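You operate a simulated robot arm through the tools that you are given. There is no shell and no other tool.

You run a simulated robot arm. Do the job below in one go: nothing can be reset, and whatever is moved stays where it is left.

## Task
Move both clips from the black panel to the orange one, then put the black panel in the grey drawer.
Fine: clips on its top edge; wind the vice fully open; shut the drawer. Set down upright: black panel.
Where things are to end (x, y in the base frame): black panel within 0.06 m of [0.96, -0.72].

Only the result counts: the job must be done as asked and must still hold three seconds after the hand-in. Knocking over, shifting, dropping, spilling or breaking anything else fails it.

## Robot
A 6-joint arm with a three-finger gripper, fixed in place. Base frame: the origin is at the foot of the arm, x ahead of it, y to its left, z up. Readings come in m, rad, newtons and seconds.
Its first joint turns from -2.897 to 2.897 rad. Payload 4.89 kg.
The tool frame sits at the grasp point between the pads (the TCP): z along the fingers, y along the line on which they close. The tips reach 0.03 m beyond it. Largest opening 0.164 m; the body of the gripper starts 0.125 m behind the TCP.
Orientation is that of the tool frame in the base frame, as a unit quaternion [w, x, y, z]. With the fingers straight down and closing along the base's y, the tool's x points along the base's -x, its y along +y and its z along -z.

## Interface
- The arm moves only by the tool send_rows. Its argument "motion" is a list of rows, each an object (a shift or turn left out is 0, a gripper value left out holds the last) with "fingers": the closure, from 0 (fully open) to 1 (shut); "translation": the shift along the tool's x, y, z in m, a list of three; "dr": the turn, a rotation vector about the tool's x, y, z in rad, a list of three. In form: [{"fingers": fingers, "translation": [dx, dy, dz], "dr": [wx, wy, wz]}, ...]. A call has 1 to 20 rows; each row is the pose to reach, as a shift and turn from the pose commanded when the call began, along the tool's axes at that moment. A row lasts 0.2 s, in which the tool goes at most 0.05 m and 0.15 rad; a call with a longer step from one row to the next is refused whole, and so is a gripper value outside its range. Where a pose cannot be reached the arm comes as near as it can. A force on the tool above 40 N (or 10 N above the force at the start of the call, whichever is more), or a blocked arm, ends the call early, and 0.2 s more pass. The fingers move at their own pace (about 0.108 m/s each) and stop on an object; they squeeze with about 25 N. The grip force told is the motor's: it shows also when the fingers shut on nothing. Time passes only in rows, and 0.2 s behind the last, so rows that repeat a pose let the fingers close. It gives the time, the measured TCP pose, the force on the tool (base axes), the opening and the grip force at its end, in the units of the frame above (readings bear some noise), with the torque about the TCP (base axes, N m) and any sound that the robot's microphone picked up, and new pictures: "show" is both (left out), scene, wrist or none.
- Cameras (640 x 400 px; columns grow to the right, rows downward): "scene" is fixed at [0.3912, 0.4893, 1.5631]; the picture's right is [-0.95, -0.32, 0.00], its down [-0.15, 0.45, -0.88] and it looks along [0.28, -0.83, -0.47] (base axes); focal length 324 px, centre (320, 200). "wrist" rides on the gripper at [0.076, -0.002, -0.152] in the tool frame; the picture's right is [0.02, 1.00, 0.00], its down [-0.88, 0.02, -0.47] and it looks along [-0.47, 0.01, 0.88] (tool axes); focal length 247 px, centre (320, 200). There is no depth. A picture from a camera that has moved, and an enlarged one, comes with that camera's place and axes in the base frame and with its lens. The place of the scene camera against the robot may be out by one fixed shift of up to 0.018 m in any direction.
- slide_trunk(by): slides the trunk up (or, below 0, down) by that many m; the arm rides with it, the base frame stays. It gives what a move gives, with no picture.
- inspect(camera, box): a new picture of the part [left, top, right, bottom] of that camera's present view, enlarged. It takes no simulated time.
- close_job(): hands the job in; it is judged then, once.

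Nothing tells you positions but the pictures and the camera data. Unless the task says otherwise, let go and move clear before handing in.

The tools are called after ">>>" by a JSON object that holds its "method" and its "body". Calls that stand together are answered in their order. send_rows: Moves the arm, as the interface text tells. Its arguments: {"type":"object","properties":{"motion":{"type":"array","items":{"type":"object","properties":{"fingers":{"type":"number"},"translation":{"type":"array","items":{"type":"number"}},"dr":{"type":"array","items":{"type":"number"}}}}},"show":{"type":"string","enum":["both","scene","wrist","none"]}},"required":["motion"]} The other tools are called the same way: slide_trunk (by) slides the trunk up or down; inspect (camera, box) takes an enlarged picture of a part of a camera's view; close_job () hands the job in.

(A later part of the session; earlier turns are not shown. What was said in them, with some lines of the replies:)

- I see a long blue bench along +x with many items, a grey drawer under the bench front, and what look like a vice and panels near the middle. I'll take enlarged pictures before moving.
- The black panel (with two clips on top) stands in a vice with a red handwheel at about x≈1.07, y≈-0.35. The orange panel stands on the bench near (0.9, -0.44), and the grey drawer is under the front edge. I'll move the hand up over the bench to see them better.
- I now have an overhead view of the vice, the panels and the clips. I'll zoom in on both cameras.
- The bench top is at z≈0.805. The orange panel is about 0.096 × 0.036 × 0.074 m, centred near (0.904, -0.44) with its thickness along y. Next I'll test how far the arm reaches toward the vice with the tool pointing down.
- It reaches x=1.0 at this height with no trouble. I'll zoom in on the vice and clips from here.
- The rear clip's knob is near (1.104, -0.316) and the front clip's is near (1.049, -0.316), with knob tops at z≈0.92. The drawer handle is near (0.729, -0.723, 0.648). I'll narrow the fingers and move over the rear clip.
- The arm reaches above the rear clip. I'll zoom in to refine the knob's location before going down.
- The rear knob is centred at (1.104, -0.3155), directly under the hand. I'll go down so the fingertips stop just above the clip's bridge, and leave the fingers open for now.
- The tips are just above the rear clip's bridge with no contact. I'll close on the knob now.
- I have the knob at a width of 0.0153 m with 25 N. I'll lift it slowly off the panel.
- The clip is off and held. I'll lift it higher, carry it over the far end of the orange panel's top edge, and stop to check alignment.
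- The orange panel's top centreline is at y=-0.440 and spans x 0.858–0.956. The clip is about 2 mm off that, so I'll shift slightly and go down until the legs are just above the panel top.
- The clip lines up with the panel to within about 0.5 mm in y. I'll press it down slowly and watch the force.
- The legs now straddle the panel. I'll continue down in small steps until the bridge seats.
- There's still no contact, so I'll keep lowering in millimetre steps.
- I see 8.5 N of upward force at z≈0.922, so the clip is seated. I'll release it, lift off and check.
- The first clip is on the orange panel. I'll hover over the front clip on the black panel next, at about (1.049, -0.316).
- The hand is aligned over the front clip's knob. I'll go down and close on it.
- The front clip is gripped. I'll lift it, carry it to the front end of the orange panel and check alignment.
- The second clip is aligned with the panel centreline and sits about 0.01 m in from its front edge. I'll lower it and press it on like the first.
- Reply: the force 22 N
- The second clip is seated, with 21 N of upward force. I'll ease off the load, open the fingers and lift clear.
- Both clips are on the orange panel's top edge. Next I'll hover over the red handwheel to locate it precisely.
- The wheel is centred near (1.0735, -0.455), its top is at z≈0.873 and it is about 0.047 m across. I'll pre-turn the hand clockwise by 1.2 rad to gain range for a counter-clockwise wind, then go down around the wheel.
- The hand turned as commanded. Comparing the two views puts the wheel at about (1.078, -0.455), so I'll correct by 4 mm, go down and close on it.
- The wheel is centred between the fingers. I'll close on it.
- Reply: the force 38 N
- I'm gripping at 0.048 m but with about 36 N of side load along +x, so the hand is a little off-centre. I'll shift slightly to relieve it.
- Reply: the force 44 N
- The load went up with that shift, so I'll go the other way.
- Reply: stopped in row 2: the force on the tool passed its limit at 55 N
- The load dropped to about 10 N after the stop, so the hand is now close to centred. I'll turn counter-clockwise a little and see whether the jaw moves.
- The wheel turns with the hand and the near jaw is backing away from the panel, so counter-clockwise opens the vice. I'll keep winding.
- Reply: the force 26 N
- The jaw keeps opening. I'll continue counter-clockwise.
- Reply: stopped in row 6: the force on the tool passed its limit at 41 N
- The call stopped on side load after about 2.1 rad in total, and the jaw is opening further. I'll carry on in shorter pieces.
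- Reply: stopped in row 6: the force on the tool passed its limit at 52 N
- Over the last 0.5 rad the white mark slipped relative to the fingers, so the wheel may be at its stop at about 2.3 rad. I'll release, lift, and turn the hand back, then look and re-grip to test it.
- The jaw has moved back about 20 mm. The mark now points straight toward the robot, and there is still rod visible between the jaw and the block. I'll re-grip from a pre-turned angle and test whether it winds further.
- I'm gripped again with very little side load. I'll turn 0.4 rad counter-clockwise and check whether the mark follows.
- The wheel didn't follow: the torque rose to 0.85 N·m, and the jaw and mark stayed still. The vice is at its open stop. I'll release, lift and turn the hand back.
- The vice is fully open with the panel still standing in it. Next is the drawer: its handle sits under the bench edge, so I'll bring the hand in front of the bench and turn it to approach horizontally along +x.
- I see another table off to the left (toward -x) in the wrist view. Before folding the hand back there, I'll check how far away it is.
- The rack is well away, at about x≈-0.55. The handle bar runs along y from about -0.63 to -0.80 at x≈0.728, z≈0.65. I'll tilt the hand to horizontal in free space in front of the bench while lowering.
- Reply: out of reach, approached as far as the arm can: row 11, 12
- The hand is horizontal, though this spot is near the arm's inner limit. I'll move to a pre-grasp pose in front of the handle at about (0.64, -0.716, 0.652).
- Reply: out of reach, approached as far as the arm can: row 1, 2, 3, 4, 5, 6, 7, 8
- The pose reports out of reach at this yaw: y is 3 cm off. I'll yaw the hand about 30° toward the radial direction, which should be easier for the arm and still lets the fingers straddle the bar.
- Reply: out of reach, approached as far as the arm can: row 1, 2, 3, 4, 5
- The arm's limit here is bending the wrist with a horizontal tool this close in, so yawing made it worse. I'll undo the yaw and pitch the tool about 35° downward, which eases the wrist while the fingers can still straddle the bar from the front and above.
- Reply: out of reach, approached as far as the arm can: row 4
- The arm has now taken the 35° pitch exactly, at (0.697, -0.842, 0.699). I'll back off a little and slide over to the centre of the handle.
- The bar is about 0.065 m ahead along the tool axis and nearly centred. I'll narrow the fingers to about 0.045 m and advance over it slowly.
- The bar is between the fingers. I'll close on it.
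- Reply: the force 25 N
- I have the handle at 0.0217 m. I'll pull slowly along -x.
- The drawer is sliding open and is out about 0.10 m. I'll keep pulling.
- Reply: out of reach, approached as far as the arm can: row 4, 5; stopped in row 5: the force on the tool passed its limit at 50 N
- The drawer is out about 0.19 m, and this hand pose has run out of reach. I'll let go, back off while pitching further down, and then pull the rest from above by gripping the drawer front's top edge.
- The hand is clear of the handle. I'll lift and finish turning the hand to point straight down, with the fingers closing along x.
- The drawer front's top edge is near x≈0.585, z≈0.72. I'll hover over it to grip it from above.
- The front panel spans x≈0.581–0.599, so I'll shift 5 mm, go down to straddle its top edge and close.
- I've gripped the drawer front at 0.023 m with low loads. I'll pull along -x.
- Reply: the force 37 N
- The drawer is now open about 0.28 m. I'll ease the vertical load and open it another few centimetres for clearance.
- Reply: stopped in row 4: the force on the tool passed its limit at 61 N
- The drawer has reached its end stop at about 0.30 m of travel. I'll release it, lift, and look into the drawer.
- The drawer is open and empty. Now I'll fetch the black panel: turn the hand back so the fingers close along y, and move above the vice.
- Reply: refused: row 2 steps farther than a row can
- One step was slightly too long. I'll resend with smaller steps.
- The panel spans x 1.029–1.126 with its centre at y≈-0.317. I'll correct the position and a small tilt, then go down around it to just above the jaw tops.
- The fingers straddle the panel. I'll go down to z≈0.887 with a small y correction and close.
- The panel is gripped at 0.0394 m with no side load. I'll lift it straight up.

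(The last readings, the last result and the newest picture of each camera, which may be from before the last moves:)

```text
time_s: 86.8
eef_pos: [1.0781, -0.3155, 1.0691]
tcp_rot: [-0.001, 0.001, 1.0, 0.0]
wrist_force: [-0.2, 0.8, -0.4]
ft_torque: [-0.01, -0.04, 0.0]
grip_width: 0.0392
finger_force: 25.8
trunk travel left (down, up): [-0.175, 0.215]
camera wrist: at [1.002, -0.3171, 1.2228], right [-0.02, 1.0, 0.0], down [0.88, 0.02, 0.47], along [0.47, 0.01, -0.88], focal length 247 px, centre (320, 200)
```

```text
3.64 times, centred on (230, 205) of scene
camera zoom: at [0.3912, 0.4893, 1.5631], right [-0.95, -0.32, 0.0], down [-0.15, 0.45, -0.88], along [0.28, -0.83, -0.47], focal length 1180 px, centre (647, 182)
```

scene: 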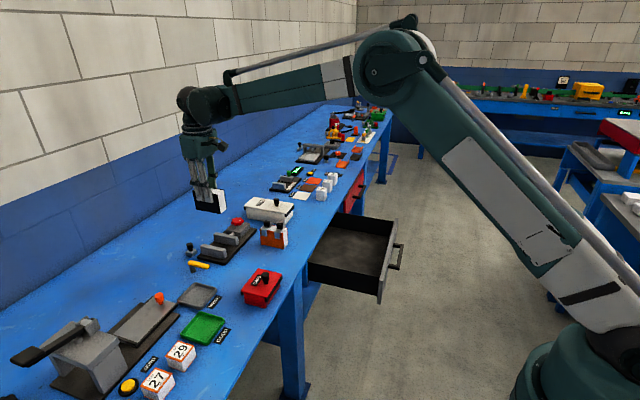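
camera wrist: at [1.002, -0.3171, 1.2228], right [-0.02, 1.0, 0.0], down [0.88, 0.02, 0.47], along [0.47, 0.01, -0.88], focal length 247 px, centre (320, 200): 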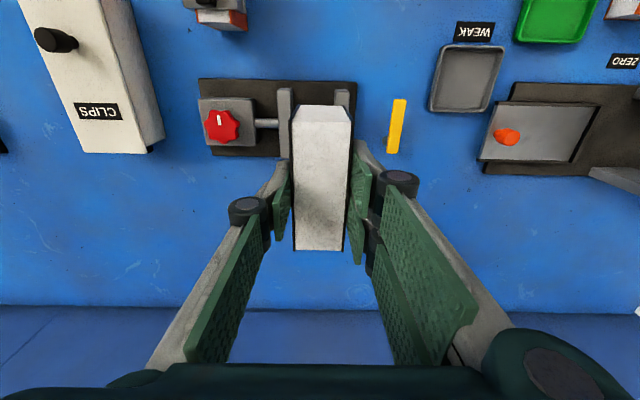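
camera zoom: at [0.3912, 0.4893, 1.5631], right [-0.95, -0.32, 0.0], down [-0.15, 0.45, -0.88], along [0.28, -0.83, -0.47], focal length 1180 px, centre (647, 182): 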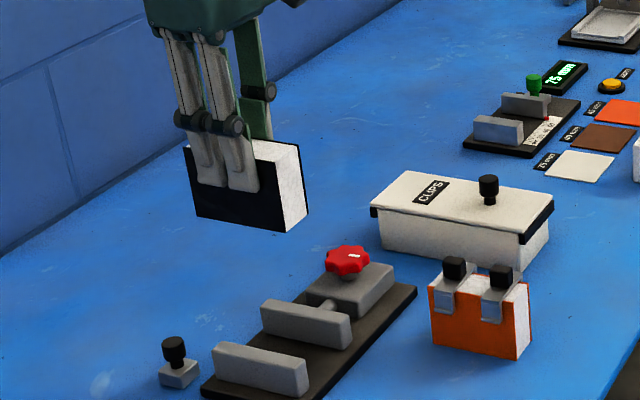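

The panel is lifted clean. I'll carry it to above the open drawer at about (0.662, -0.72).

>>> {"method": "send_rows", "body": {"motion": [{"fingers": 0.9, "translation": [0.02, -0.019, 0]}, {"fingers": 0.9, "translation": [0.05, -0.0486, 0]}, {"fingers": 0.9, "translation": [0.08, -0.0778, 0]}, {"fingers": 0.9, "translation": [0.11, -0.107, 0]}, {"fingers": 0.9, "translation": [0.14, -0.1361, 0]}, {"fingers": 0.9, "translation": [0.17, -0.1653, 0]}, {"fingers": 0.9, "translation": [0.2, -0.1945, 0]}, {"fingers": 0.9, "translation": [0.23, -0.2236, 0]}, {"fingers": 0.9, "translation": [0.26, -0.2528, 0]}, {"fingers": 0.9, "translation": [0.29, -0.282, 0]}, {"fingers": 0.9, "translation": [0.32, -0.3112, 0]}, {"fingers": 0.9, "translation": [0.35, -0.3403, 0]}, {"fingers": 0.9, "translation": [0.38, -0.3695, 0]}, {"fingers": 0.9, "translation": [0.405, -0.394, 0]}, {"fingers": 0.9, "translation": [0.416, -0.4045, 0]}, {"fingers": 0.9, "translation": [0.416, -0.4045, 0]}]}}

>>> {"method": "inspect", "body": {"camera": "scene", "box": [280, 130, 440, 310]}}

>>> {"method": "inspect", "body": {"camera": "wrist", "box": [180, 0, 460, 220]}}

```text
time_s: 90.2
eef_pos: [0.6624, -0.7219, 1.0707]
tcp_rot: [-0.001, 0.0, 1.0, 0.0]
wrist_force: [-0.1, 0.8, -1.0]
ft_torque: [0.05, -0.05, -0.02]
grip_width: 0.0398
finger_force: 25.0
trunk travel left (down, up): [-0.175, 0.215]
camera wrist: at [0.5854, -0.7232, 1.2238], right [-0.02, 1.0, 0.0], down [0.88, 0.02, 0.47], along [0.47, 0.01, -0.88], focal length 247 px, centre (320, 200)
```

scene: 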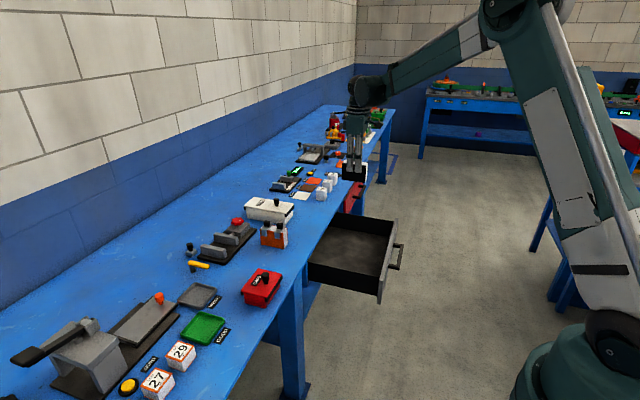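
wrist: 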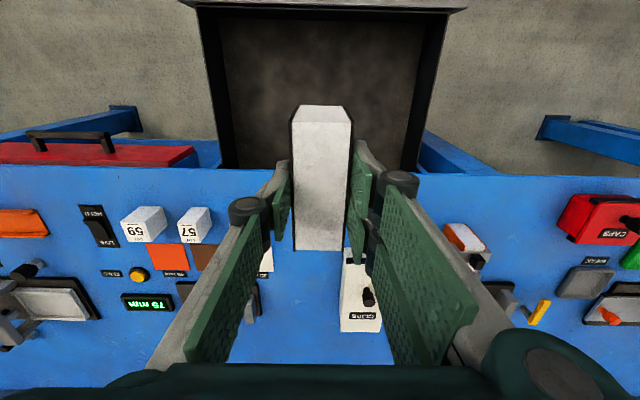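

```text
2.22 times, centred on (360, 220) of scene
camera zoom: at [0.3912, 0.4893, 1.5631], right [-0.95, -0.32, 0.0], down [-0.15, 0.45, -0.88], along [0.28, -0.83, -0.47], focal length 721 px, centre (231, 156)
```

zoom: 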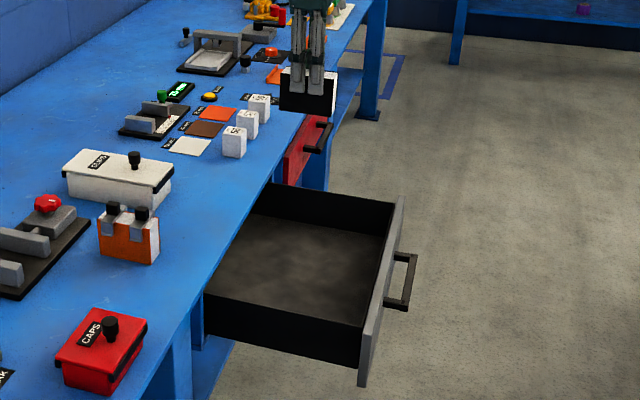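

```text
1.82 times, centred on (320, 110) of wrist
camera zoom: at [0.5854, -0.7232, 1.2238], right [-0.02, 1.0, 0.0], down [0.88, 0.02, 0.47], along [0.47, 0.01, -0.88], focal length 449 px, centre (320, 364)
```

zoom: 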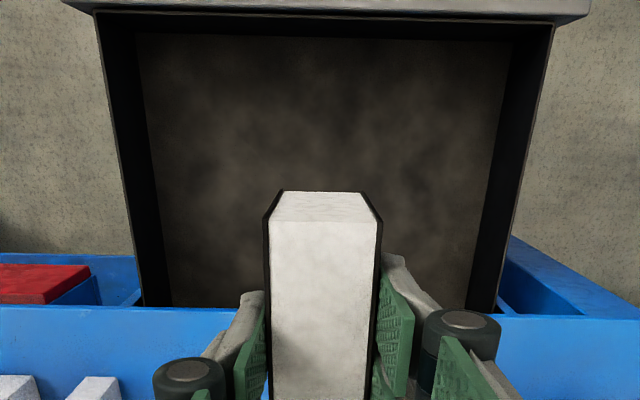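

The panel is centred over the drawer with about 0.03 m of clearance to the bench edge. I'll lower it, stopping short of the floor.

>>> {"method": "send_rows", "body": {"motion": [{"fingers": 0.9, "translation": [0, 0, 0.03]}, {"fingers": 0.9, "translation": [0, 0, 0.07]}, {"fingers": 0.9, "translation": [0, 0, 0.11]}, {"fingers": 0.9, "translation": [0, 0, 0.15]}, {"fingers": 0.9, "translation": [0, 0, 0.19]}, {"fingers": 0.9, "translation": [0, 0, 0.23]}, {"fingers": 0.9, "translation": [0, 0, 0.27]}, {"fingers": 0.9, "translation": [0, 0, 0.31]}, {"fingers": 0.9, "translation": [0, 0, 0.345]}, {"fingers": 0.9, "translation": [0, 0, 0.37]}, {"fingers": 0.9, "translation": [0, 0, 0.37]}]}}

>>> {"method": "inspect", "body": {"camera": "scene", "box": [280, 150, 440, 310]}}

>>> {"method": "inspect", "body": {"camera": "wrist", "box": [180, 0, 460, 260]}}

```text
time_s: 92.6
eef_pos: [0.6613, -0.7211, 0.7003]
tcp_rot: [-0.001, 0.0, 1.0, 0.0]
wrist_force: [0.3, 0.3, -1.3]
ft_torque: [-0.01, 0.02, 0.02]
grip_width: 0.0395
finger_force: 24.8
trunk travel left (down, up): [-0.175, 0.215]
camera wrist: at [0.5845, -0.723, 0.8533], right [-0.02, 1.0, 0.0], down [0.88, 0.02, 0.47], along [0.47, 0.01, -0.88], focal length 247 px, centre (320, 200)
```

scene: 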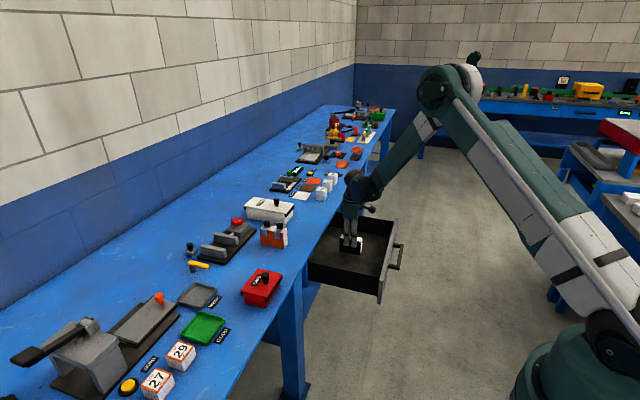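
wrist: 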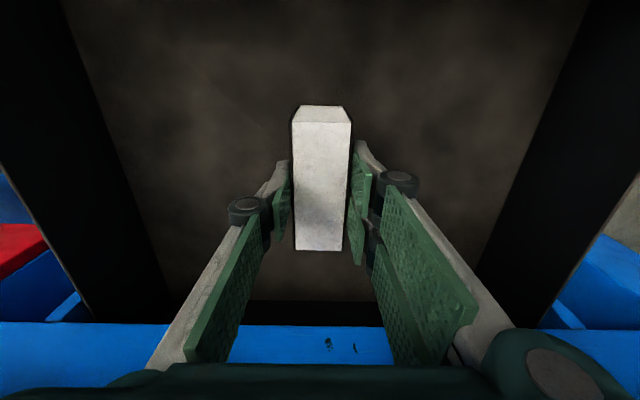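

```text
2.50 times, centred on (360, 230) of scene
camera zoom: at [0.3912, 0.4893, 1.5631], right [-0.95, -0.32, 0.0], down [-0.15, 0.45, -0.88], along [0.28, -0.83, -0.47], focal length 811 px, centre (220, 125)
```

zoom: 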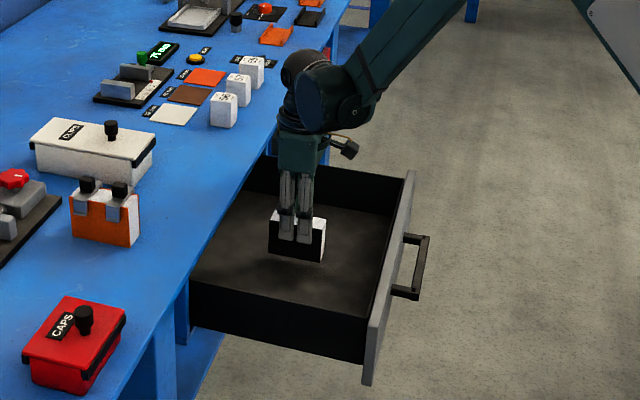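

```text
1.54 times, centred on (320, 130) of wrist
camera zoom: at [0.5845, -0.723, 0.8533], right [-0.02, 1.0, 0.0], down [0.88, 0.02, 0.47], along [0.47, 0.01, -0.88], focal length 380 px, centre (320, 308)
```

zoom: 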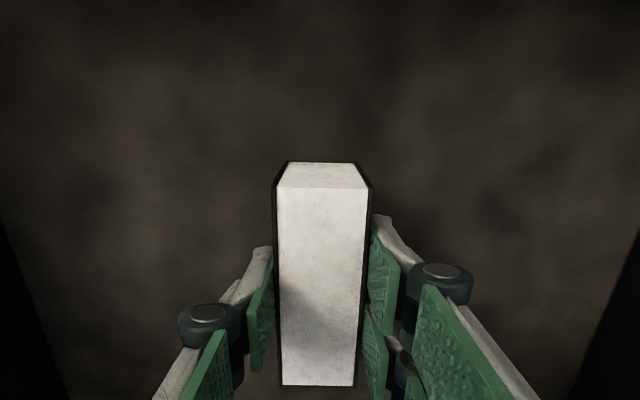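

The panel bottom is at about z≈0.627, just above the drawer floor. I'll lower slowly to find contact.

>>> {"method": "send_rows", "body": {"motion": [{"fingers": 0.9, "translation": [0, 0, 0.005]}, {"fingers": 0.9, "translation": [0, 0, 0.01]}, {"fingers": 0.9, "translation": [0, 0, 0.014]}, {"fingers": 0.9, "translation": [0, 0, 0.018]}, {"fingers": 0.9, "translation": [0, 0, 0.021]}], "show": "none"}}

>>> {"method": "inspect", "body": {"camera": "scene", "box": [310, 190, 400, 270]}}

```text
time_s: 93.8
eef_pos: [0.6621, -0.7208, 0.6787]
tcp_rot: [0.0, 0.0, 1.0, 0.0]
wrist_force: [0.0, 1.3, -0.6]
ft_torque: [-0.03, 0.0, 0.04]
grip_width: 0.0395
finger_force: 25.3
trunk travel left (down, up): [-0.175, 0.215]
```

```text
5.00 times, centred on (355, 230) of scene
camera zoom: at [0.3912, 0.4893, 1.5631], right [-0.95, -0.32, 0.0], down [-0.15, 0.45, -0.88], along [0.28, -0.83, -0.47], focal length 1623 px, centre (145, 50)
```

zoom: 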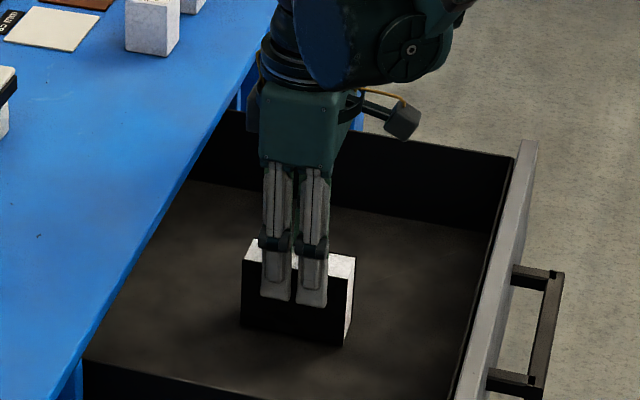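

No contact yet, so I'll continue in small steps.

>>> {"method": "send_rows", "body": {"motion": [{"fingers": 0.9, "translation": [0, 0, 0.003]}, {"fingers": 0.9, "translation": [0, 0, 0.006]}, {"fingers": 0.9, "translation": [0, 0, 0.009]}, {"fingers": 0.9, "translation": [0, 0, 0.011]}], "show": "none"}}

>>> {"method": "inspect", "body": {"camera": "scene", "box": [310, 190, 400, 270]}}

```text
time_s: 94.8
eef_pos: [0.6622, -0.7196, 0.6678]
tcp_rot: [-0.001, 0.0, 1.0, 0.0]
wrist_force: [0.2, -0.4, 23.4]
ft_torque: [-0.03, -0.02, 0.0]
grip_width: 0.0398
finger_force: 25.0
trunk travel left (down, up): [-0.175, 0.215]
```

```text
5.00 times, centred on (355, 230) of scene
camera zoom: at [0.3912, 0.4893, 1.5631], right [-0.95, -0.32, 0.0], down [-0.15, 0.45, -0.88], along [0.28, -0.83, -0.47], focal length 1623 px, centre (145, 50)
```

zoom: 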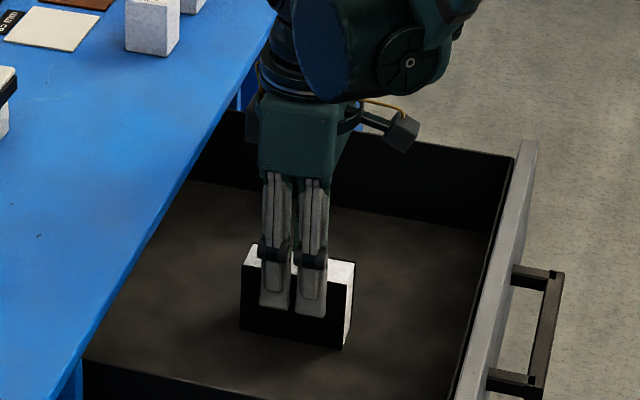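

The panel is on the drawer floor, with 23 N of upward force. I'll ease off, open the fingers and lift clear.

>>> {"method": "send_rows", "body": {"motion": [{"fingers": 0.9, "translation": [0, 0, -0.0015]}, {"fingers": 0.6, "translation": [0, 0, -0.0015]}, {"fingers": 0.6, "translation": [0, 0, -0.0015]}, {"fingers": 0.55, "translation": [0, 0, -0.0015]}, {"fingers": 0.55, "translation": [0, 0, -0.02]}, {"fingers": 0.55, "translation": [0, 0, -0.05]}, {"fingers": 0.55, "translation": [0, 0, -0.09]}, {"fingers": 0.55, "translation": [0, 0, -0.13]}, {"fingers": 0.55, "translation": [0, 0, -0.175]}, {"fingers": 0.55, "translation": [0, 0, -0.22]}]}}

>>> {"method": "inspect", "body": {"camera": "scene", "box": [310, 190, 410, 280]}}

>>> {"method": "inspect", "body": {"camera": "wrist", "box": [180, 0, 460, 260]}}

```text
time_s: 97.0
eef_pos: [0.6621, -0.721, 0.8888]
tcp_rot: [-0.001, 0.0, 1.0, 0.0]
wrist_force: [1.1, -1.3, -0.8]
ft_torque: [0.13, 0.12, 0.01]
grip_width: 0.0736
finger_force: 0.0
trunk travel left (down, up): [-0.175, 0.215]
camera wrist: at [0.5866, -0.7224, 1.0416], right [-0.02, 1.0, 0.0], down [0.88, 0.02, 0.47], along [0.47, 0.01, -0.88], focal length 247 px, centre (320, 200)
```

scene: 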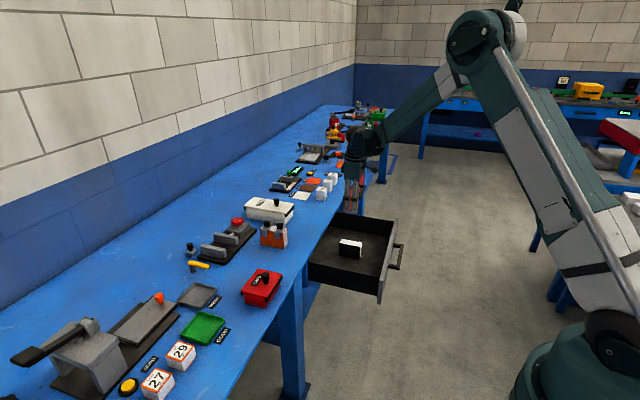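
wrist: 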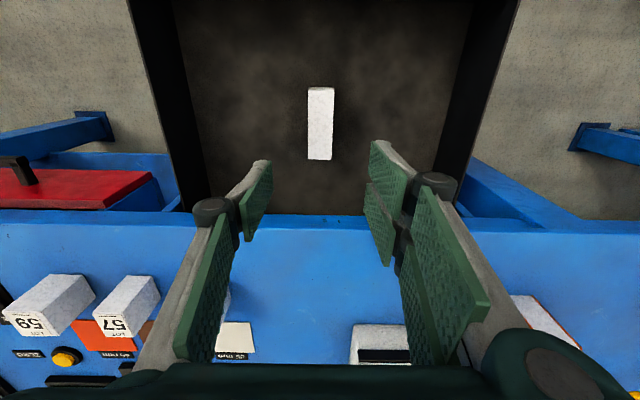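

```text
4.44 times, centred on (360, 235) of scene
camera zoom: at [0.3912, 0.4893, 1.5631], right [-0.95, -0.32, 0.0], down [-0.15, 0.45, -0.88], along [0.28, -0.83, -0.47], focal length 1442 px, centre (142, 44)
```

zoom: 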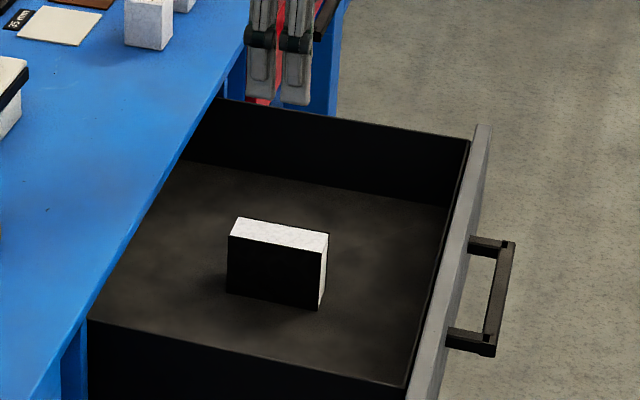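

```text
1.54 times, centred on (320, 130) of wrist
camera zoom: at [0.5866, -0.7224, 1.0416], right [-0.02, 1.0, 0.0], down [0.88, 0.02, 0.47], along [0.47, 0.01, -0.88], focal length 380 px, centre (320, 308)
```

zoom: 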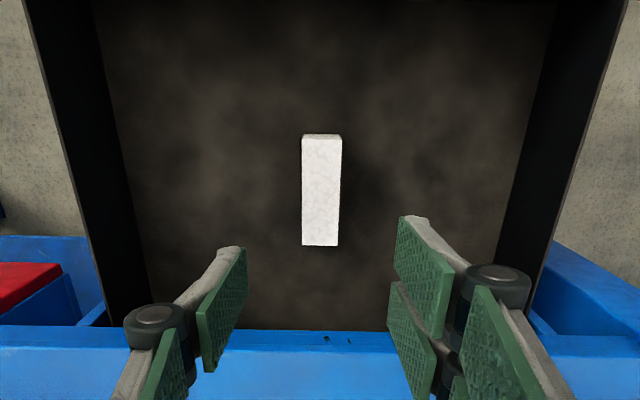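

The black panel stands upright in the drawer at about (0.66, -0.72), which becomes about (0.958, -0.72) once shut. Next I'll close the fingers and move in front of the handle to push the drawer shut.

>>> {"method": "send_rows", "body": {"motion": [{"fingers": 1.0, "translation": [0.04, 0, -0.005]}, {"fingers": 1.0, "translation": [0.083, 0, -0.01]}, {"fingers": 1.0, "translation": [0.126, 0, -0.01]}, {"fingers": 1.0, "translation": [0.169, 0, -0.01]}, {"fingers": 1.0, "translation": [0.212, 0, -0.01]}, {"fingers": 1.0, "translation": [0.255, 0, -0.01]}, {"fingers": 1.0, "translation": [0.302, 0, -0.01]}, {"fingers": 1.0, "translation": [0.302, 0, -0.01]}]}}

>>> {"method": "inspect", "body": {"camera": "wrist", "box": [180, 40, 460, 260]}}

>>> {"method": "inspect", "body": {"camera": "scene", "box": [290, 130, 450, 310]}}

```text
time_s: 98.8
eef_pos: [0.3602, -0.7215, 0.8987]
tcp_rot: [-0.001, 0.0, 1.0, 0.0]
wrist_force: [-0.2, -0.2, 0.4]
ft_torque: [-0.04, 0.01, 0.0]
grip_width: 0.0
finger_force: 25.3
trunk travel left (down, up): [-0.175, 0.215]
camera wrist: at [0.2837, -0.7234, 1.0511], right [-0.02, 1.0, 0.0], down [0.88, 0.02, 0.47], along [0.47, 0.01, -0.88], focal length 247 px, centre (320, 200)
```

scene: 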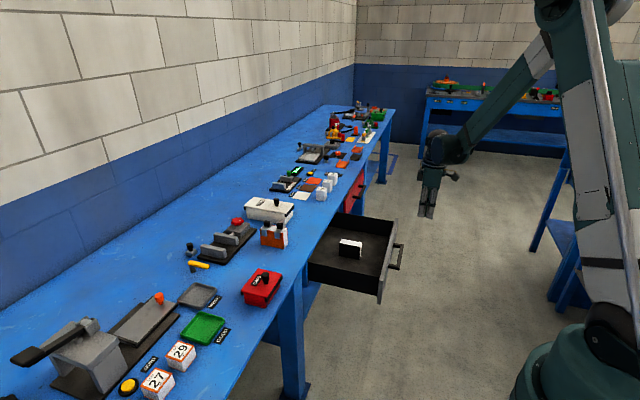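
wrist: 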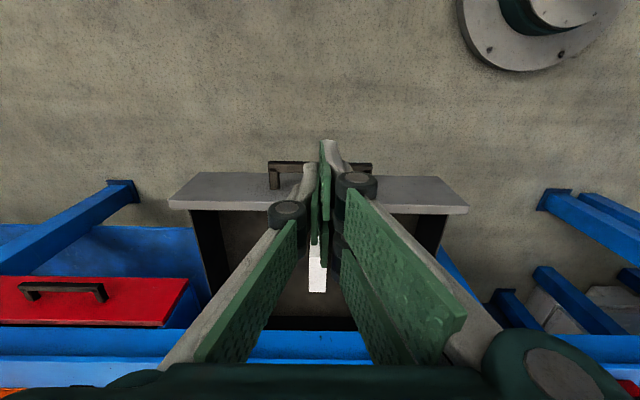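

```text
1.82 times, centred on (320, 150) of wrist
camera zoom: at [0.2837, -0.7234, 1.0511], right [-0.02, 1.0, 0.0], down [0.88, 0.02, 0.47], along [0.47, 0.01, -0.88], focal length 449 px, centre (320, 291)
```

zoom: 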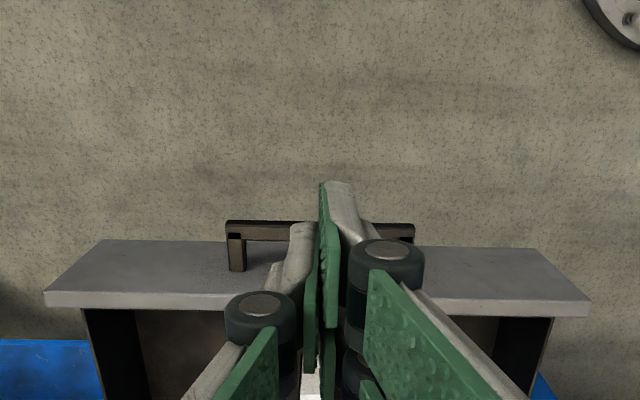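

```text
2.22 times, centred on (370, 220) of scene
camera zoom: at [0.3912, 0.4893, 1.5631], right [-0.95, -0.32, 0.0], down [-0.15, 0.45, -0.88], along [0.28, -0.83, -0.47], focal length 721 px, centre (209, 156)
```

zoom: 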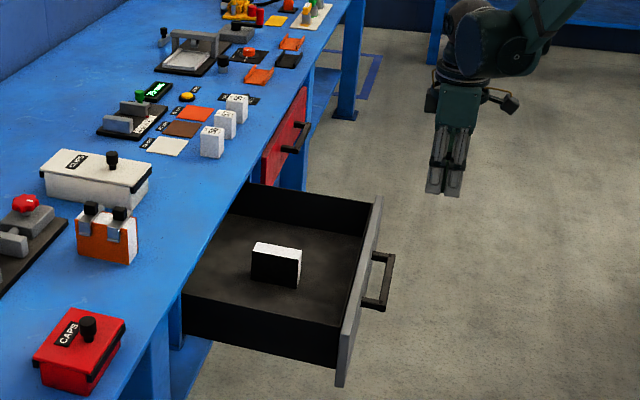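

The hand is in front of the handle, whose bar is at x≈0.43. I'll lower it to handle height.

>>> {"method": "send_rows", "body": {"motion": [{"fingers": 1.0, "translation": [0.0, 0, 0.04]}, {"fingers": 1.0, "translation": [0.0, 0, 0.085]}, {"fingers": 1.0, "translation": [0.0, 0, 0.13]}, {"fingers": 1.0, "translation": [0.0, 0, 0.175]}, {"fingers": 1.0, "translation": [0.0, 0, 0.215]}, {"fingers": 1.0, "translation": [0.0, 0, 0.238]}, {"fingers": 1.0, "translation": [0.0, 0, 0.238]}]}}

>>> {"method": "inspect", "body": {"camera": "scene", "box": [310, 180, 430, 290]}}

```text
time_s: 100.4
eef_pos: [0.3607, -0.7183, 0.6597]
tcp_rot: [-0.001, 0.001, 1.0, -0.001]
wrist_force: [-0.7, 0.8, 0.3]
ft_torque: [0.01, 0.01, -0.04]
grip_width: 0.0001
finger_force: 24.5
trunk travel left (down, up): [-0.175, 0.215]
camera wrist: at [0.2844, -0.7199, 0.8129], right [-0.02, 1.0, 0.0], down [0.88, 0.02, 0.47], along [0.47, 0.01, -0.88], focal length 247 px, centre (320, 200)
```

scene: 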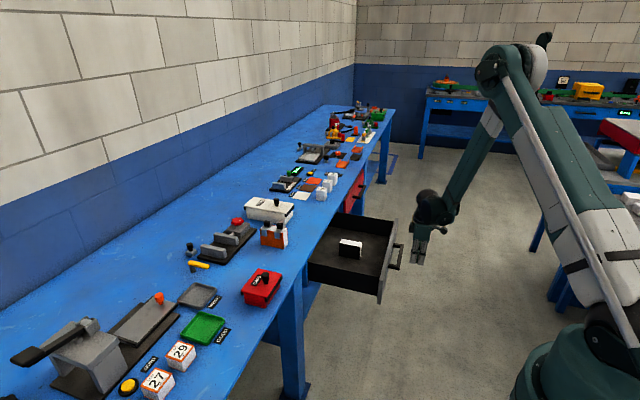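
wrist: 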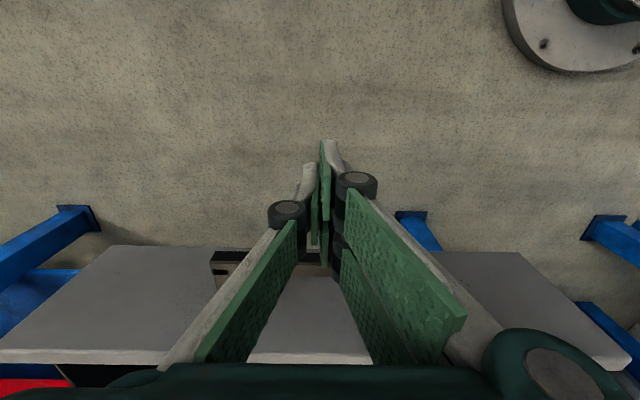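

```text
3.64 times, centred on (370, 235) of scene
camera zoom: at [0.3912, 0.4893, 1.5631], right [-0.95, -0.32, 0.0], down [-0.15, 0.45, -0.88], along [0.28, -0.83, -0.47], focal length 1180 px, centre (138, 73)
```

zoom: 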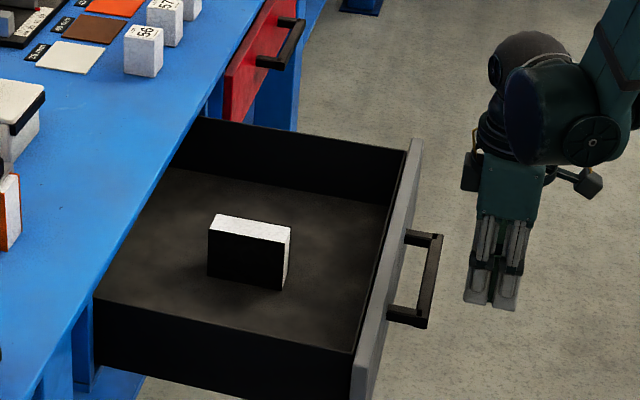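

The closed fingers are in front of the bar. I'll ease forward to make contact and start pushing gently.

>>> {"method": "send_rows", "body": {"motion": [{"fingers": 1.0, "translation": [-0.015, 0, 0]}, {"fingers": 1.0, "translation": [-0.028, 0, 0]}, {"fingers": 1.0, "translation": [-0.04, 0, 0]}, {"fingers": 1.0, "translation": [-0.05, 0, 0]}, {"fingers": 1.0, "translation": [-0.06, 0, 0]}, {"fingers": 1.0, "translation": [-0.07, 0, 0]}, {"fingers": 1.0, "translation": [-0.08, 0, 0]}]}}

>>> {"method": "inspect", "body": {"camera": "scene", "box": [310, 180, 430, 290]}}

```text
time_s: 102.0
eef_pos: [0.4402, -0.7193, 0.6586]
tcp_rot: [-0.001, -0.001, 1.0, 0.001]
wrist_force: [-0.1, 0.0, 0.3]
ft_torque: [0.02, -0.05, 0.02]
grip_width: 0.0004
finger_force: 24.2
trunk travel left (down, up): [-0.175, 0.215]
camera wrist: at [0.3637, -0.7216, 0.8125], right [-0.02, 1.0, 0.0], down [0.88, 0.02, 0.47], along [0.47, 0.01, -0.88], focal length 247 px, centre (320, 200)
```

scene: 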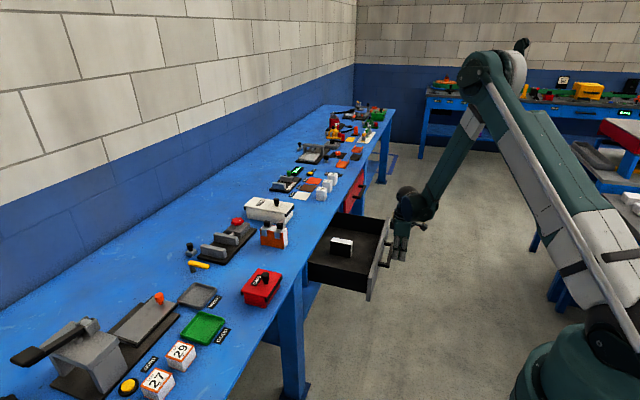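
wrist: 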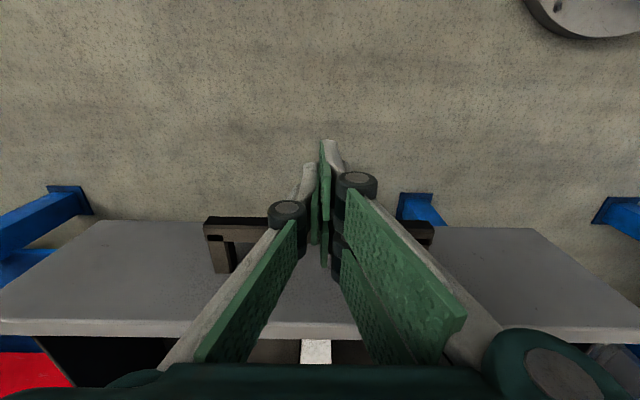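

```text
3.64 times, centred on (370, 235) of scene
camera zoom: at [0.3912, 0.4893, 1.5631], right [-0.95, -0.32, 0.0], down [-0.15, 0.45, -0.88], along [0.28, -0.83, -0.47], focal length 1180 px, centre (138, 73)
```

zoom: 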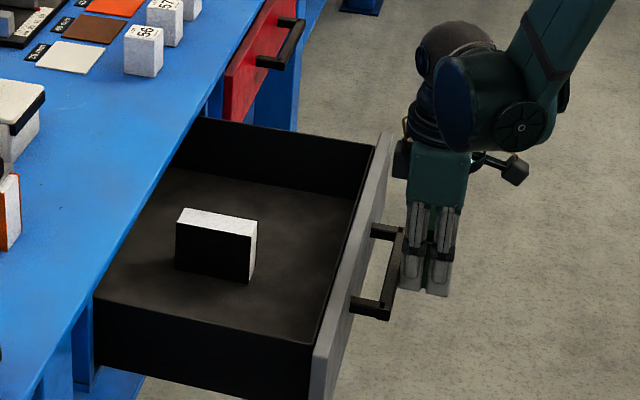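

The drawer is sliding in with almost no resistance and the panel is staying upright. I'll keep pushing at a gentle pace.

>>> {"method": "send_rows", "body": {"motion": [{"fingers": 1.0, "translation": [-0.01, 0, 0]}, {"fingers": 1.0, "translation": [-0.022, 0, 0]}, {"fingers": 1.0, "translation": [-0.034, 0, 0]}, {"fingers": 1.0, "translation": [-0.046, 0, 0]}, {"fingers": 1.0, "translation": [-0.058, 0, 0]}, {"fingers": 1.0, "translation": [-0.07, 0, 0]}, {"fingers": 1.0, "translation": [-0.082, 0, 0]}, {"fingers": 1.0, "translation": [-0.094, 0, 0]}, {"fingers": 1.0, "translation": [-0.106, 0, 0]}, {"fingers": 1.0, "translation": [-0.118, 0, 0]}, {"fingers": 1.0, "translation": [-0.13, 0, 0]}, {"fingers": 1.0, "translation": [-0.142, 0, 0]}, {"fingers": 1.0, "translation": [-0.154, 0, 0]}, {"fingers": 1.0, "translation": [-0.166, 0, 0]}]}}

>>> {"method": "inspect", "body": {"camera": "scene", "box": [290, 180, 410, 290]}}

```text
time_s: 105.0
eef_pos: [0.605, -0.7204, 0.6608]
tcp_rot: [-0.001, 0.0, 1.0, 0.0]
wrist_force: [-0.6, 0.0, 0.6]
ft_torque: [0.06, -0.07, 0.0]
grip_width: 0.0
finger_force: 25.3
trunk travel left (down, up): [-0.175, 0.215]
camera wrist: at [0.5293, -0.7218, 0.8124], right [-0.02, 1.0, 0.0], down [0.88, 0.02, 0.47], along [0.47, 0.01, -0.88], focal length 247 px, centre (320, 200)
```

scene: 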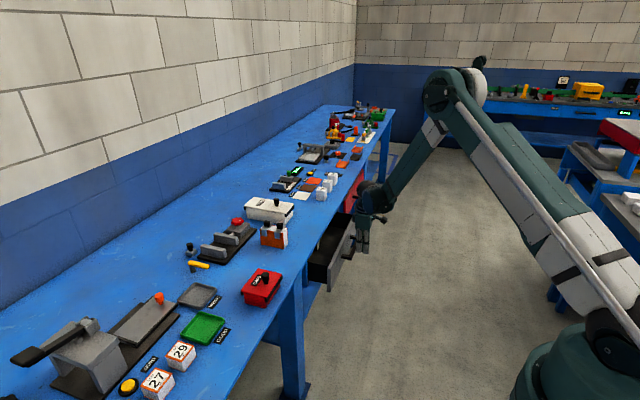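
wrist: 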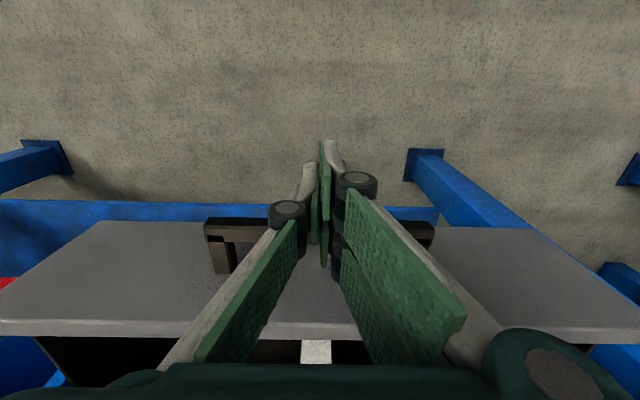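

```text
3.64 times, centred on (350, 235) of scene
camera zoom: at [0.3912, 0.4893, 1.5631], right [-0.95, -0.32, 0.0], down [-0.15, 0.45, -0.88], along [0.28, -0.83, -0.47], focal length 1180 px, centre (211, 73)
```

zoom: 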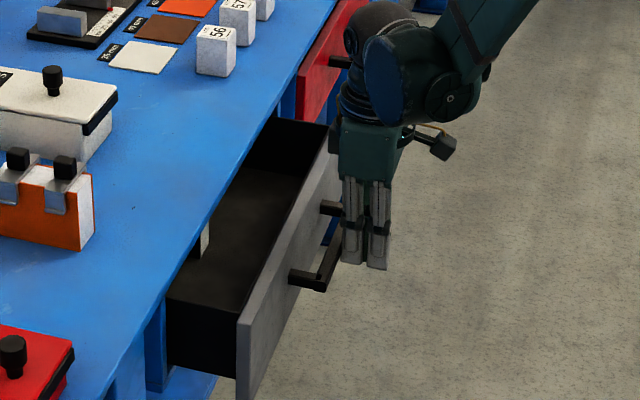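

It's sliding smoothly with about 0.1 m to go. To keep the palm clear of the bench edge at the end, I'll back off slightly, lean the hand away from the bench, and continue pushing.

>>> {"method": "send_rows", "body": {"motion": [{"fingers": 1.0, "translation": [0.012, 0, 0]}, {"fingers": 1.0, "translation": [0.015, 0, 0], "dr": [0, -0.12, 0]}, {"fingers": 1.0, "translation": [0.015, 0, 0], "dr": [0, -0.24, 0]}, {"fingers": 1.0, "translation": [0.015, 0, 0], "dr": [0, -0.35, 0]}, {"fingers": 1.0, "translation": [0.005, 0, 0], "dr": [0, -0.35, 0]}, {"fingers": 1.0, "translation": [-0.005, 0, 0], "dr": [0, -0.35, 0]}, {"fingers": 1.0, "translation": [-0.016, 0, 0], "dr": [0, -0.35, 0]}, {"fingers": 1.0, "translation": [-0.028, 0, 0], "dr": [0, -0.35, 0]}, {"fingers": 1.0, "translation": [-0.04, 0, 0], "dr": [0, -0.35, 0]}, {"fingers": 1.0, "translation": [-0.05, 0, 0], "dr": [0, -0.35, 0]}, {"fingers": 1.0, "translation": [-0.06, 0, 0], "dr": [0, -0.35, 0]}, {"fingers": 1.0, "translation": [-0.068, 0, 0], "dr": [0, -0.35, 0]}]}}

>>> {"method": "inspect", "body": {"camera": "scene", "box": [290, 180, 410, 290]}}

```text
time_s: 107.6
eef_pos: [0.6734, -0.7207, 0.66]
tcp_rot: [0.173, 0.001, 0.985, -0.001]
wrist_force: [-0.2, 0.3, 0.7]
ft_torque: [0.04, -0.03, 0.0]
grip_width: 0.0
finger_force: 24.8
trunk travel left (down, up): [-0.175, 0.215]
camera wrist: at [0.5496, -0.7219, 0.7771], right [-0.02, 1.0, -0.01], down [0.67, 0.02, 0.75], along [0.75, 0.01, -0.67], focal length 247 px, centre (320, 200)
```

scene: 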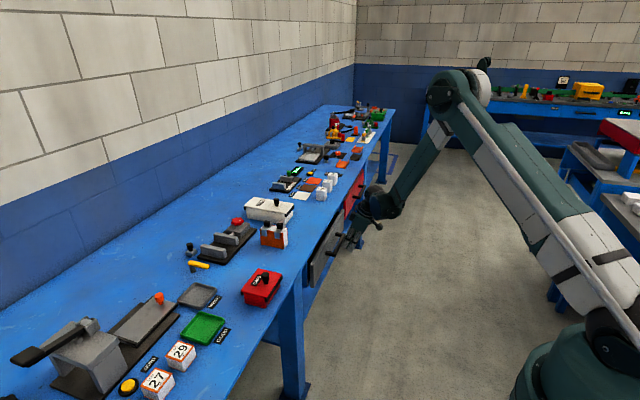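
wrist: 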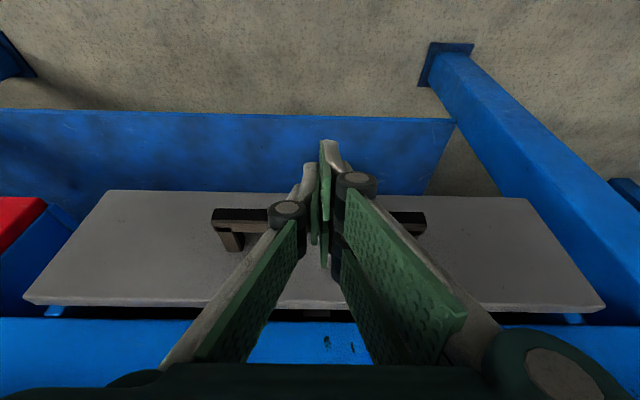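

```text
3.64 times, centred on (350, 235) of scene
camera zoom: at [0.3912, 0.4893, 1.5631], right [-0.95, -0.32, 0.0], down [-0.15, 0.45, -0.88], along [0.28, -0.83, -0.47], focal length 1180 px, centre (211, 73)
```

zoom: 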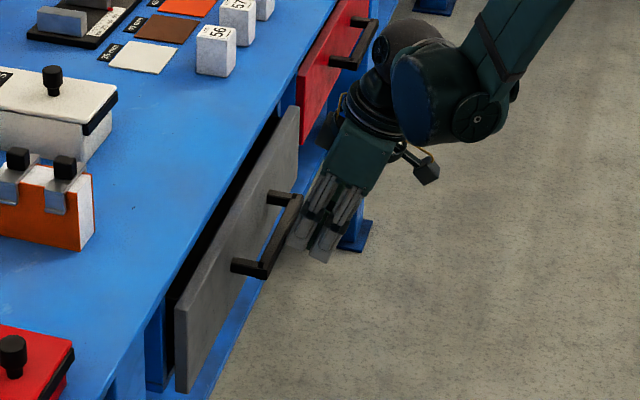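

It's nearly shut, with 3–4 cm left. I'll push the rest along +x in small steps until it meets the stop.

>>> {"method": "send_rows", "body": {"motion": [{"fingers": 1.0, "translation": [-0.0056, 0, 0.0021]}, {"fingers": 1.0, "translation": [-0.0113, 0, 0.0041]}, {"fingers": 1.0, "translation": [-0.0169, 0, 0.0062]}, {"fingers": 1.0, "translation": [-0.0225, 0, 0.0082]}, {"fingers": 1.0, "translation": [-0.0263, 0, 0.0096]}, {"fingers": 1.0, "translation": [-0.03, 0, 0.011]}]}}

>>> {"method": "inspect", "body": {"camera": "scene", "box": [290, 180, 410, 290]}}

```text
time_s: 108.5
eef_pos: [0.6886, -0.7207, 0.6604]
tcp_rot: [0.171, 0.001, 0.985, 0.0]
wrist_force: [-10.4, 1.5, 2.4]
ft_torque: [0.12, 0.05, 0.09]
grip_width: 0.0
finger_force: 25.0
trunk travel left (down, up): [-0.175, 0.215]
stopped in row 4: the force on the tool passed its limit at 52 N (the readings are from after the stop); the commanded pose is now the measured one
camera wrist: at [0.5662, -0.7223, 0.7781], right [-0.02, 1.0, -0.01], down [0.67, 0.02, 0.74], along [0.74, 0.01, -0.67], focal length 247 px, centre (320, 200)
```

scene: 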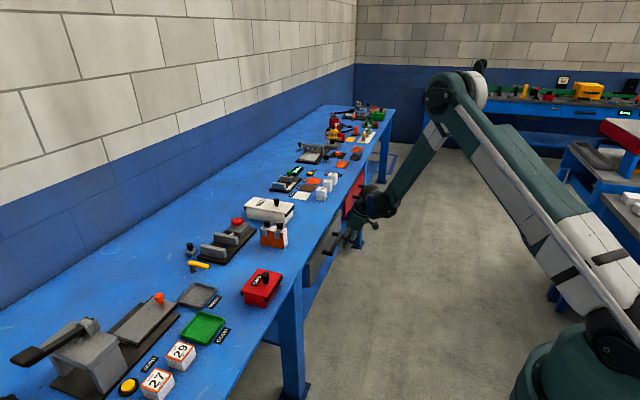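
wrist: 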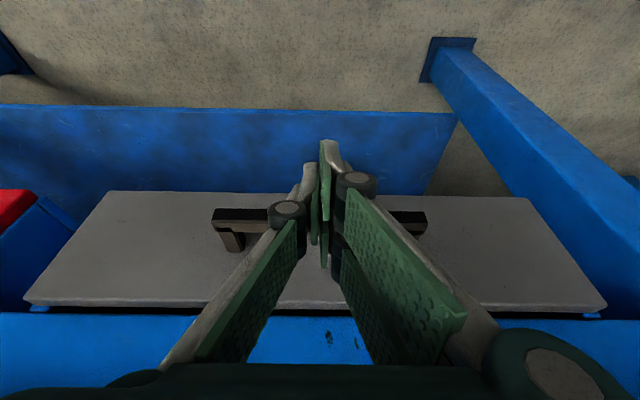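

```text
3.64 times, centred on (350, 235) of scene
camera zoom: at [0.3912, 0.4893, 1.5631], right [-0.95, -0.32, 0.0], down [-0.15, 0.45, -0.88], along [0.28, -0.83, -0.47], focal length 1180 px, centre (211, 73)
```

zoom: 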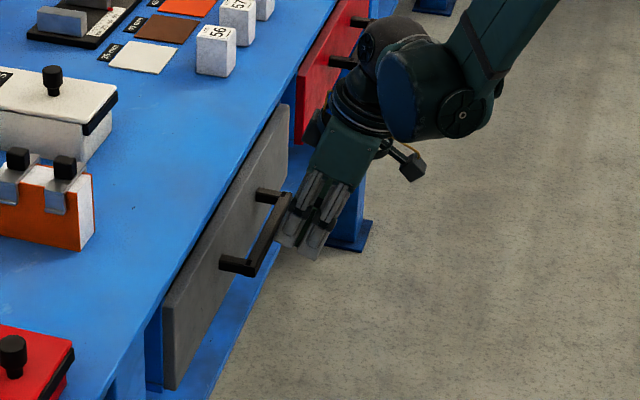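

The push met a firm stop. I'll compare the drawer with the opening picture at the same zoom to confirm it's fully shut.

>>> {"method": "inspect", "body": {"camera": "scene", "box": [260, 170, 380, 310]}}

>>> {"method": "inspect", "body": {"camera": "wrist", "box": [0, 160, 640, 400]}}

```text
2.86 times, centred on (320, 240) of scene
camera zoom: at [0.3912, 0.4893, 1.5631], right [-0.95, -0.32, 0.0], down [-0.15, 0.45, -0.88], along [0.28, -0.83, -0.47], focal length 927 px, centre (320, 86)
```

zoom: 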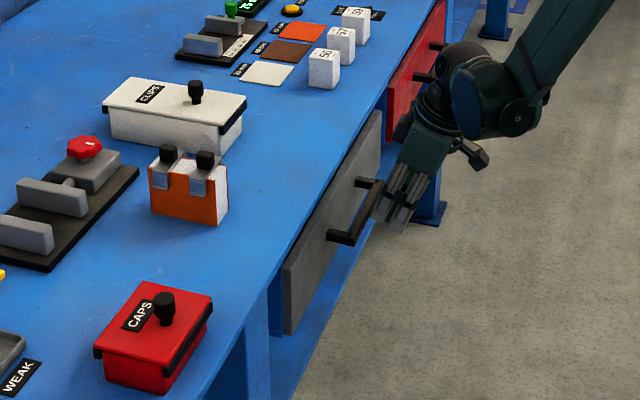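

```text
1.00 times, centred on (320, 280) of wrist (not enlarged: the box is as wide or as high as the picture)
camera zoom: at [0.5662, -0.7223, 0.7781], right [-0.02, 1.0, -0.01], down [0.67, 0.02, 0.74], along [0.74, 0.01, -0.67], focal length 247 px, centre (320, 120)
```

zoom: 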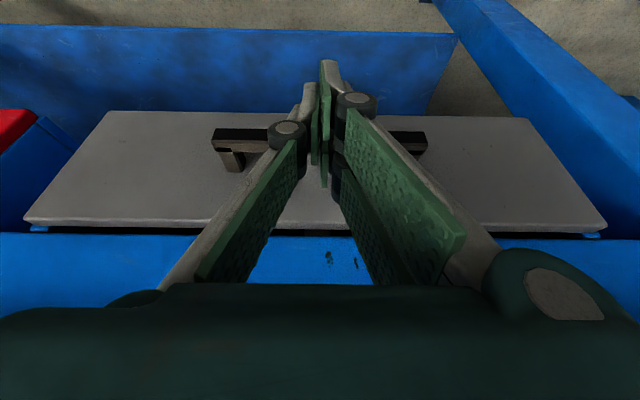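

The drawer front and handle match the opening picture. I'll withdraw straight back, then lift and straighten the hand.

>>> {"method": "send_rows", "body": {"motion": [{"fingers": 1.0, "translation": [0.019, 0, -0.007]}, {"fingers": 1.0, "translation": [0.047, 0, -0.017]}, {"fingers": 1.0, "translation": [0.085, 0, -0.031]}, {"fingers": 1.0, "translation": [0.122, 0, -0.045], "dr": [0, 0.12, 0]}, {"fingers": 1.0, "translation": [0.16, 0, -0.06], "dr": [0, 0.24, 0]}, {"fingers": 1.0, "translation": [0.19, 0, -0.09], "dr": [0, 0.346, 0]}, {"fingers": 1.0, "translation": [0.19, 0, -0.13], "dr": [0, 0.346, 0]}, {"fingers": 1.0, "translation": [0.19, 0, -0.175], "dr": [0, 0.346, 0]}, {"fingers": 1.0, "translation": [0.19, 0, -0.22], "dr": [0, 0.346, 0]}, {"fingers": 1.0, "translation": [0.19, 0, -0.265], "dr": [0, 0.346, 0]}, {"fingers": 1.0, "translation": [0.19, 0, -0.31], "dr": [0, 0.346, 0]}]}}

>>> {"method": "inspect", "body": {"camera": "scene", "box": [260, 170, 380, 310]}}

>>> {"method": "inspect", "body": {"camera": "wrist", "box": [100, 160, 500, 400]}}

>>> {"method": "inspect", "body": {"camera": "scene", "box": [160, 180, 360, 305]}}

```text
time_s: 110.9
eef_pos: [0.4115, -0.7217, 0.8886]
tcp_rot: [-0.002, 0.0, 1.0, 0.0]
wrist_force: [0.9, -1.0, -0.4]
ft_torque: [0.15, 0.13, -0.01]
grip_width: 0.0001
finger_force: 25.1
trunk travel left (down, up): [-0.175, 0.215]
camera wrist: at [0.3337, -0.7228, 1.0416], right [-0.02, 1.0, 0.0], down [0.88, 0.02, 0.47], along [0.47, 0.01, -0.88], focal length 247 px, centre (320, 200)
```

scene: 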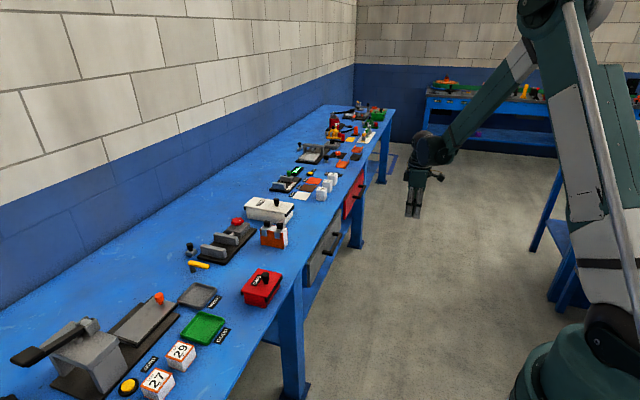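
wrist: 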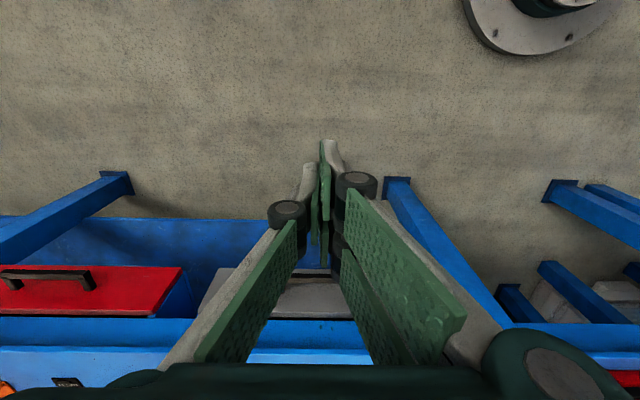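

```text
2.86 times, centred on (320, 240) of scene
camera zoom: at [0.3912, 0.4893, 1.5631], right [-0.95, -0.32, 0.0], down [-0.15, 0.45, -0.88], along [0.28, -0.83, -0.47], focal length 927 px, centre (320, 86)
```

zoom: 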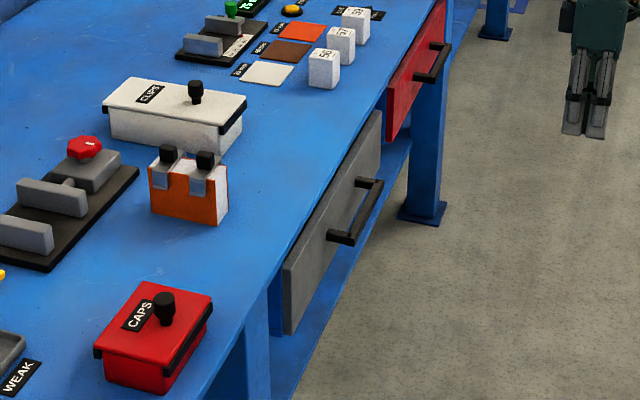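

```text
1.60 times, centred on (300, 280) of wrist
camera zoom: at [0.3337, -0.7228, 1.0416], right [-0.02, 1.0, 0.0], down [0.88, 0.02, 0.47], along [0.47, 0.01, -0.88], focal length 395 px, centre (352, 72)
```

zoom: 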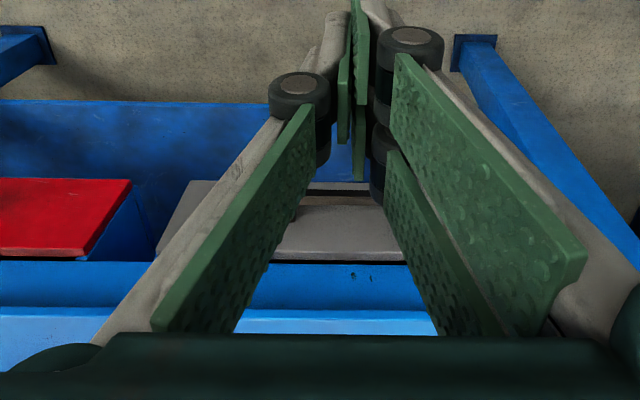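

```text
3.20 times, centred on (260, 242) of scene
camera zoom: at [0.3912, 0.4893, 1.5631], right [-0.95, -0.32, 0.0], down [-0.15, 0.45, -0.88], along [0.28, -0.83, -0.47], focal length 1038 px, centre (512, 64)
```

zoom: 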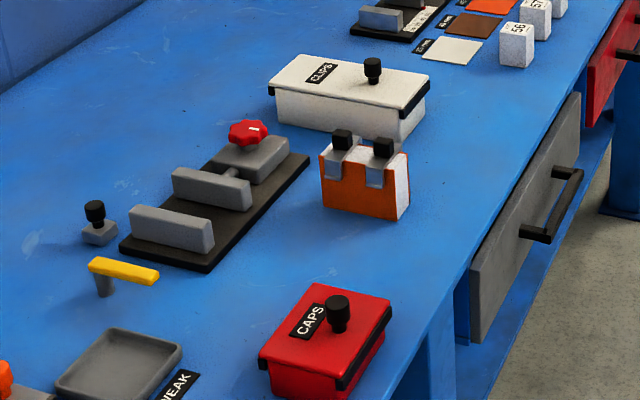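

Everything looks as asked. Both clips sit on the orange panel's top edge, the vice is open at its stop, and nothing else has moved. The black panel stood upright in the drawer before I pushed it gently shut. The drawer front matches its original closed position, and the hand is clear, so I'm handing in.

>>> {"method": "close_job", "body": {}}

```text
The job is handed in.
```

The job is done and handed in. I don't have the result of the judging.

- **Clips:** both are seated on the top edge of the orange panel, which did not shift.
- **Vice:** it is wound open until the handwheel stopped turning. The jaw moved back about 20 mm.
- **Black panel:** I set it down upright in the grey drawer. With the drawer shut it should be at about (0.958, -0.72), well within 0.06 m of the target. I worked that position out from how far the drawer moved, because I couldn't see inside it once it was closed.
- **Drawer:** it is pushed shut against its stop, and the front matches the opening picture.

The closing push was slow and the panel was still upright the last time I could see all of it.
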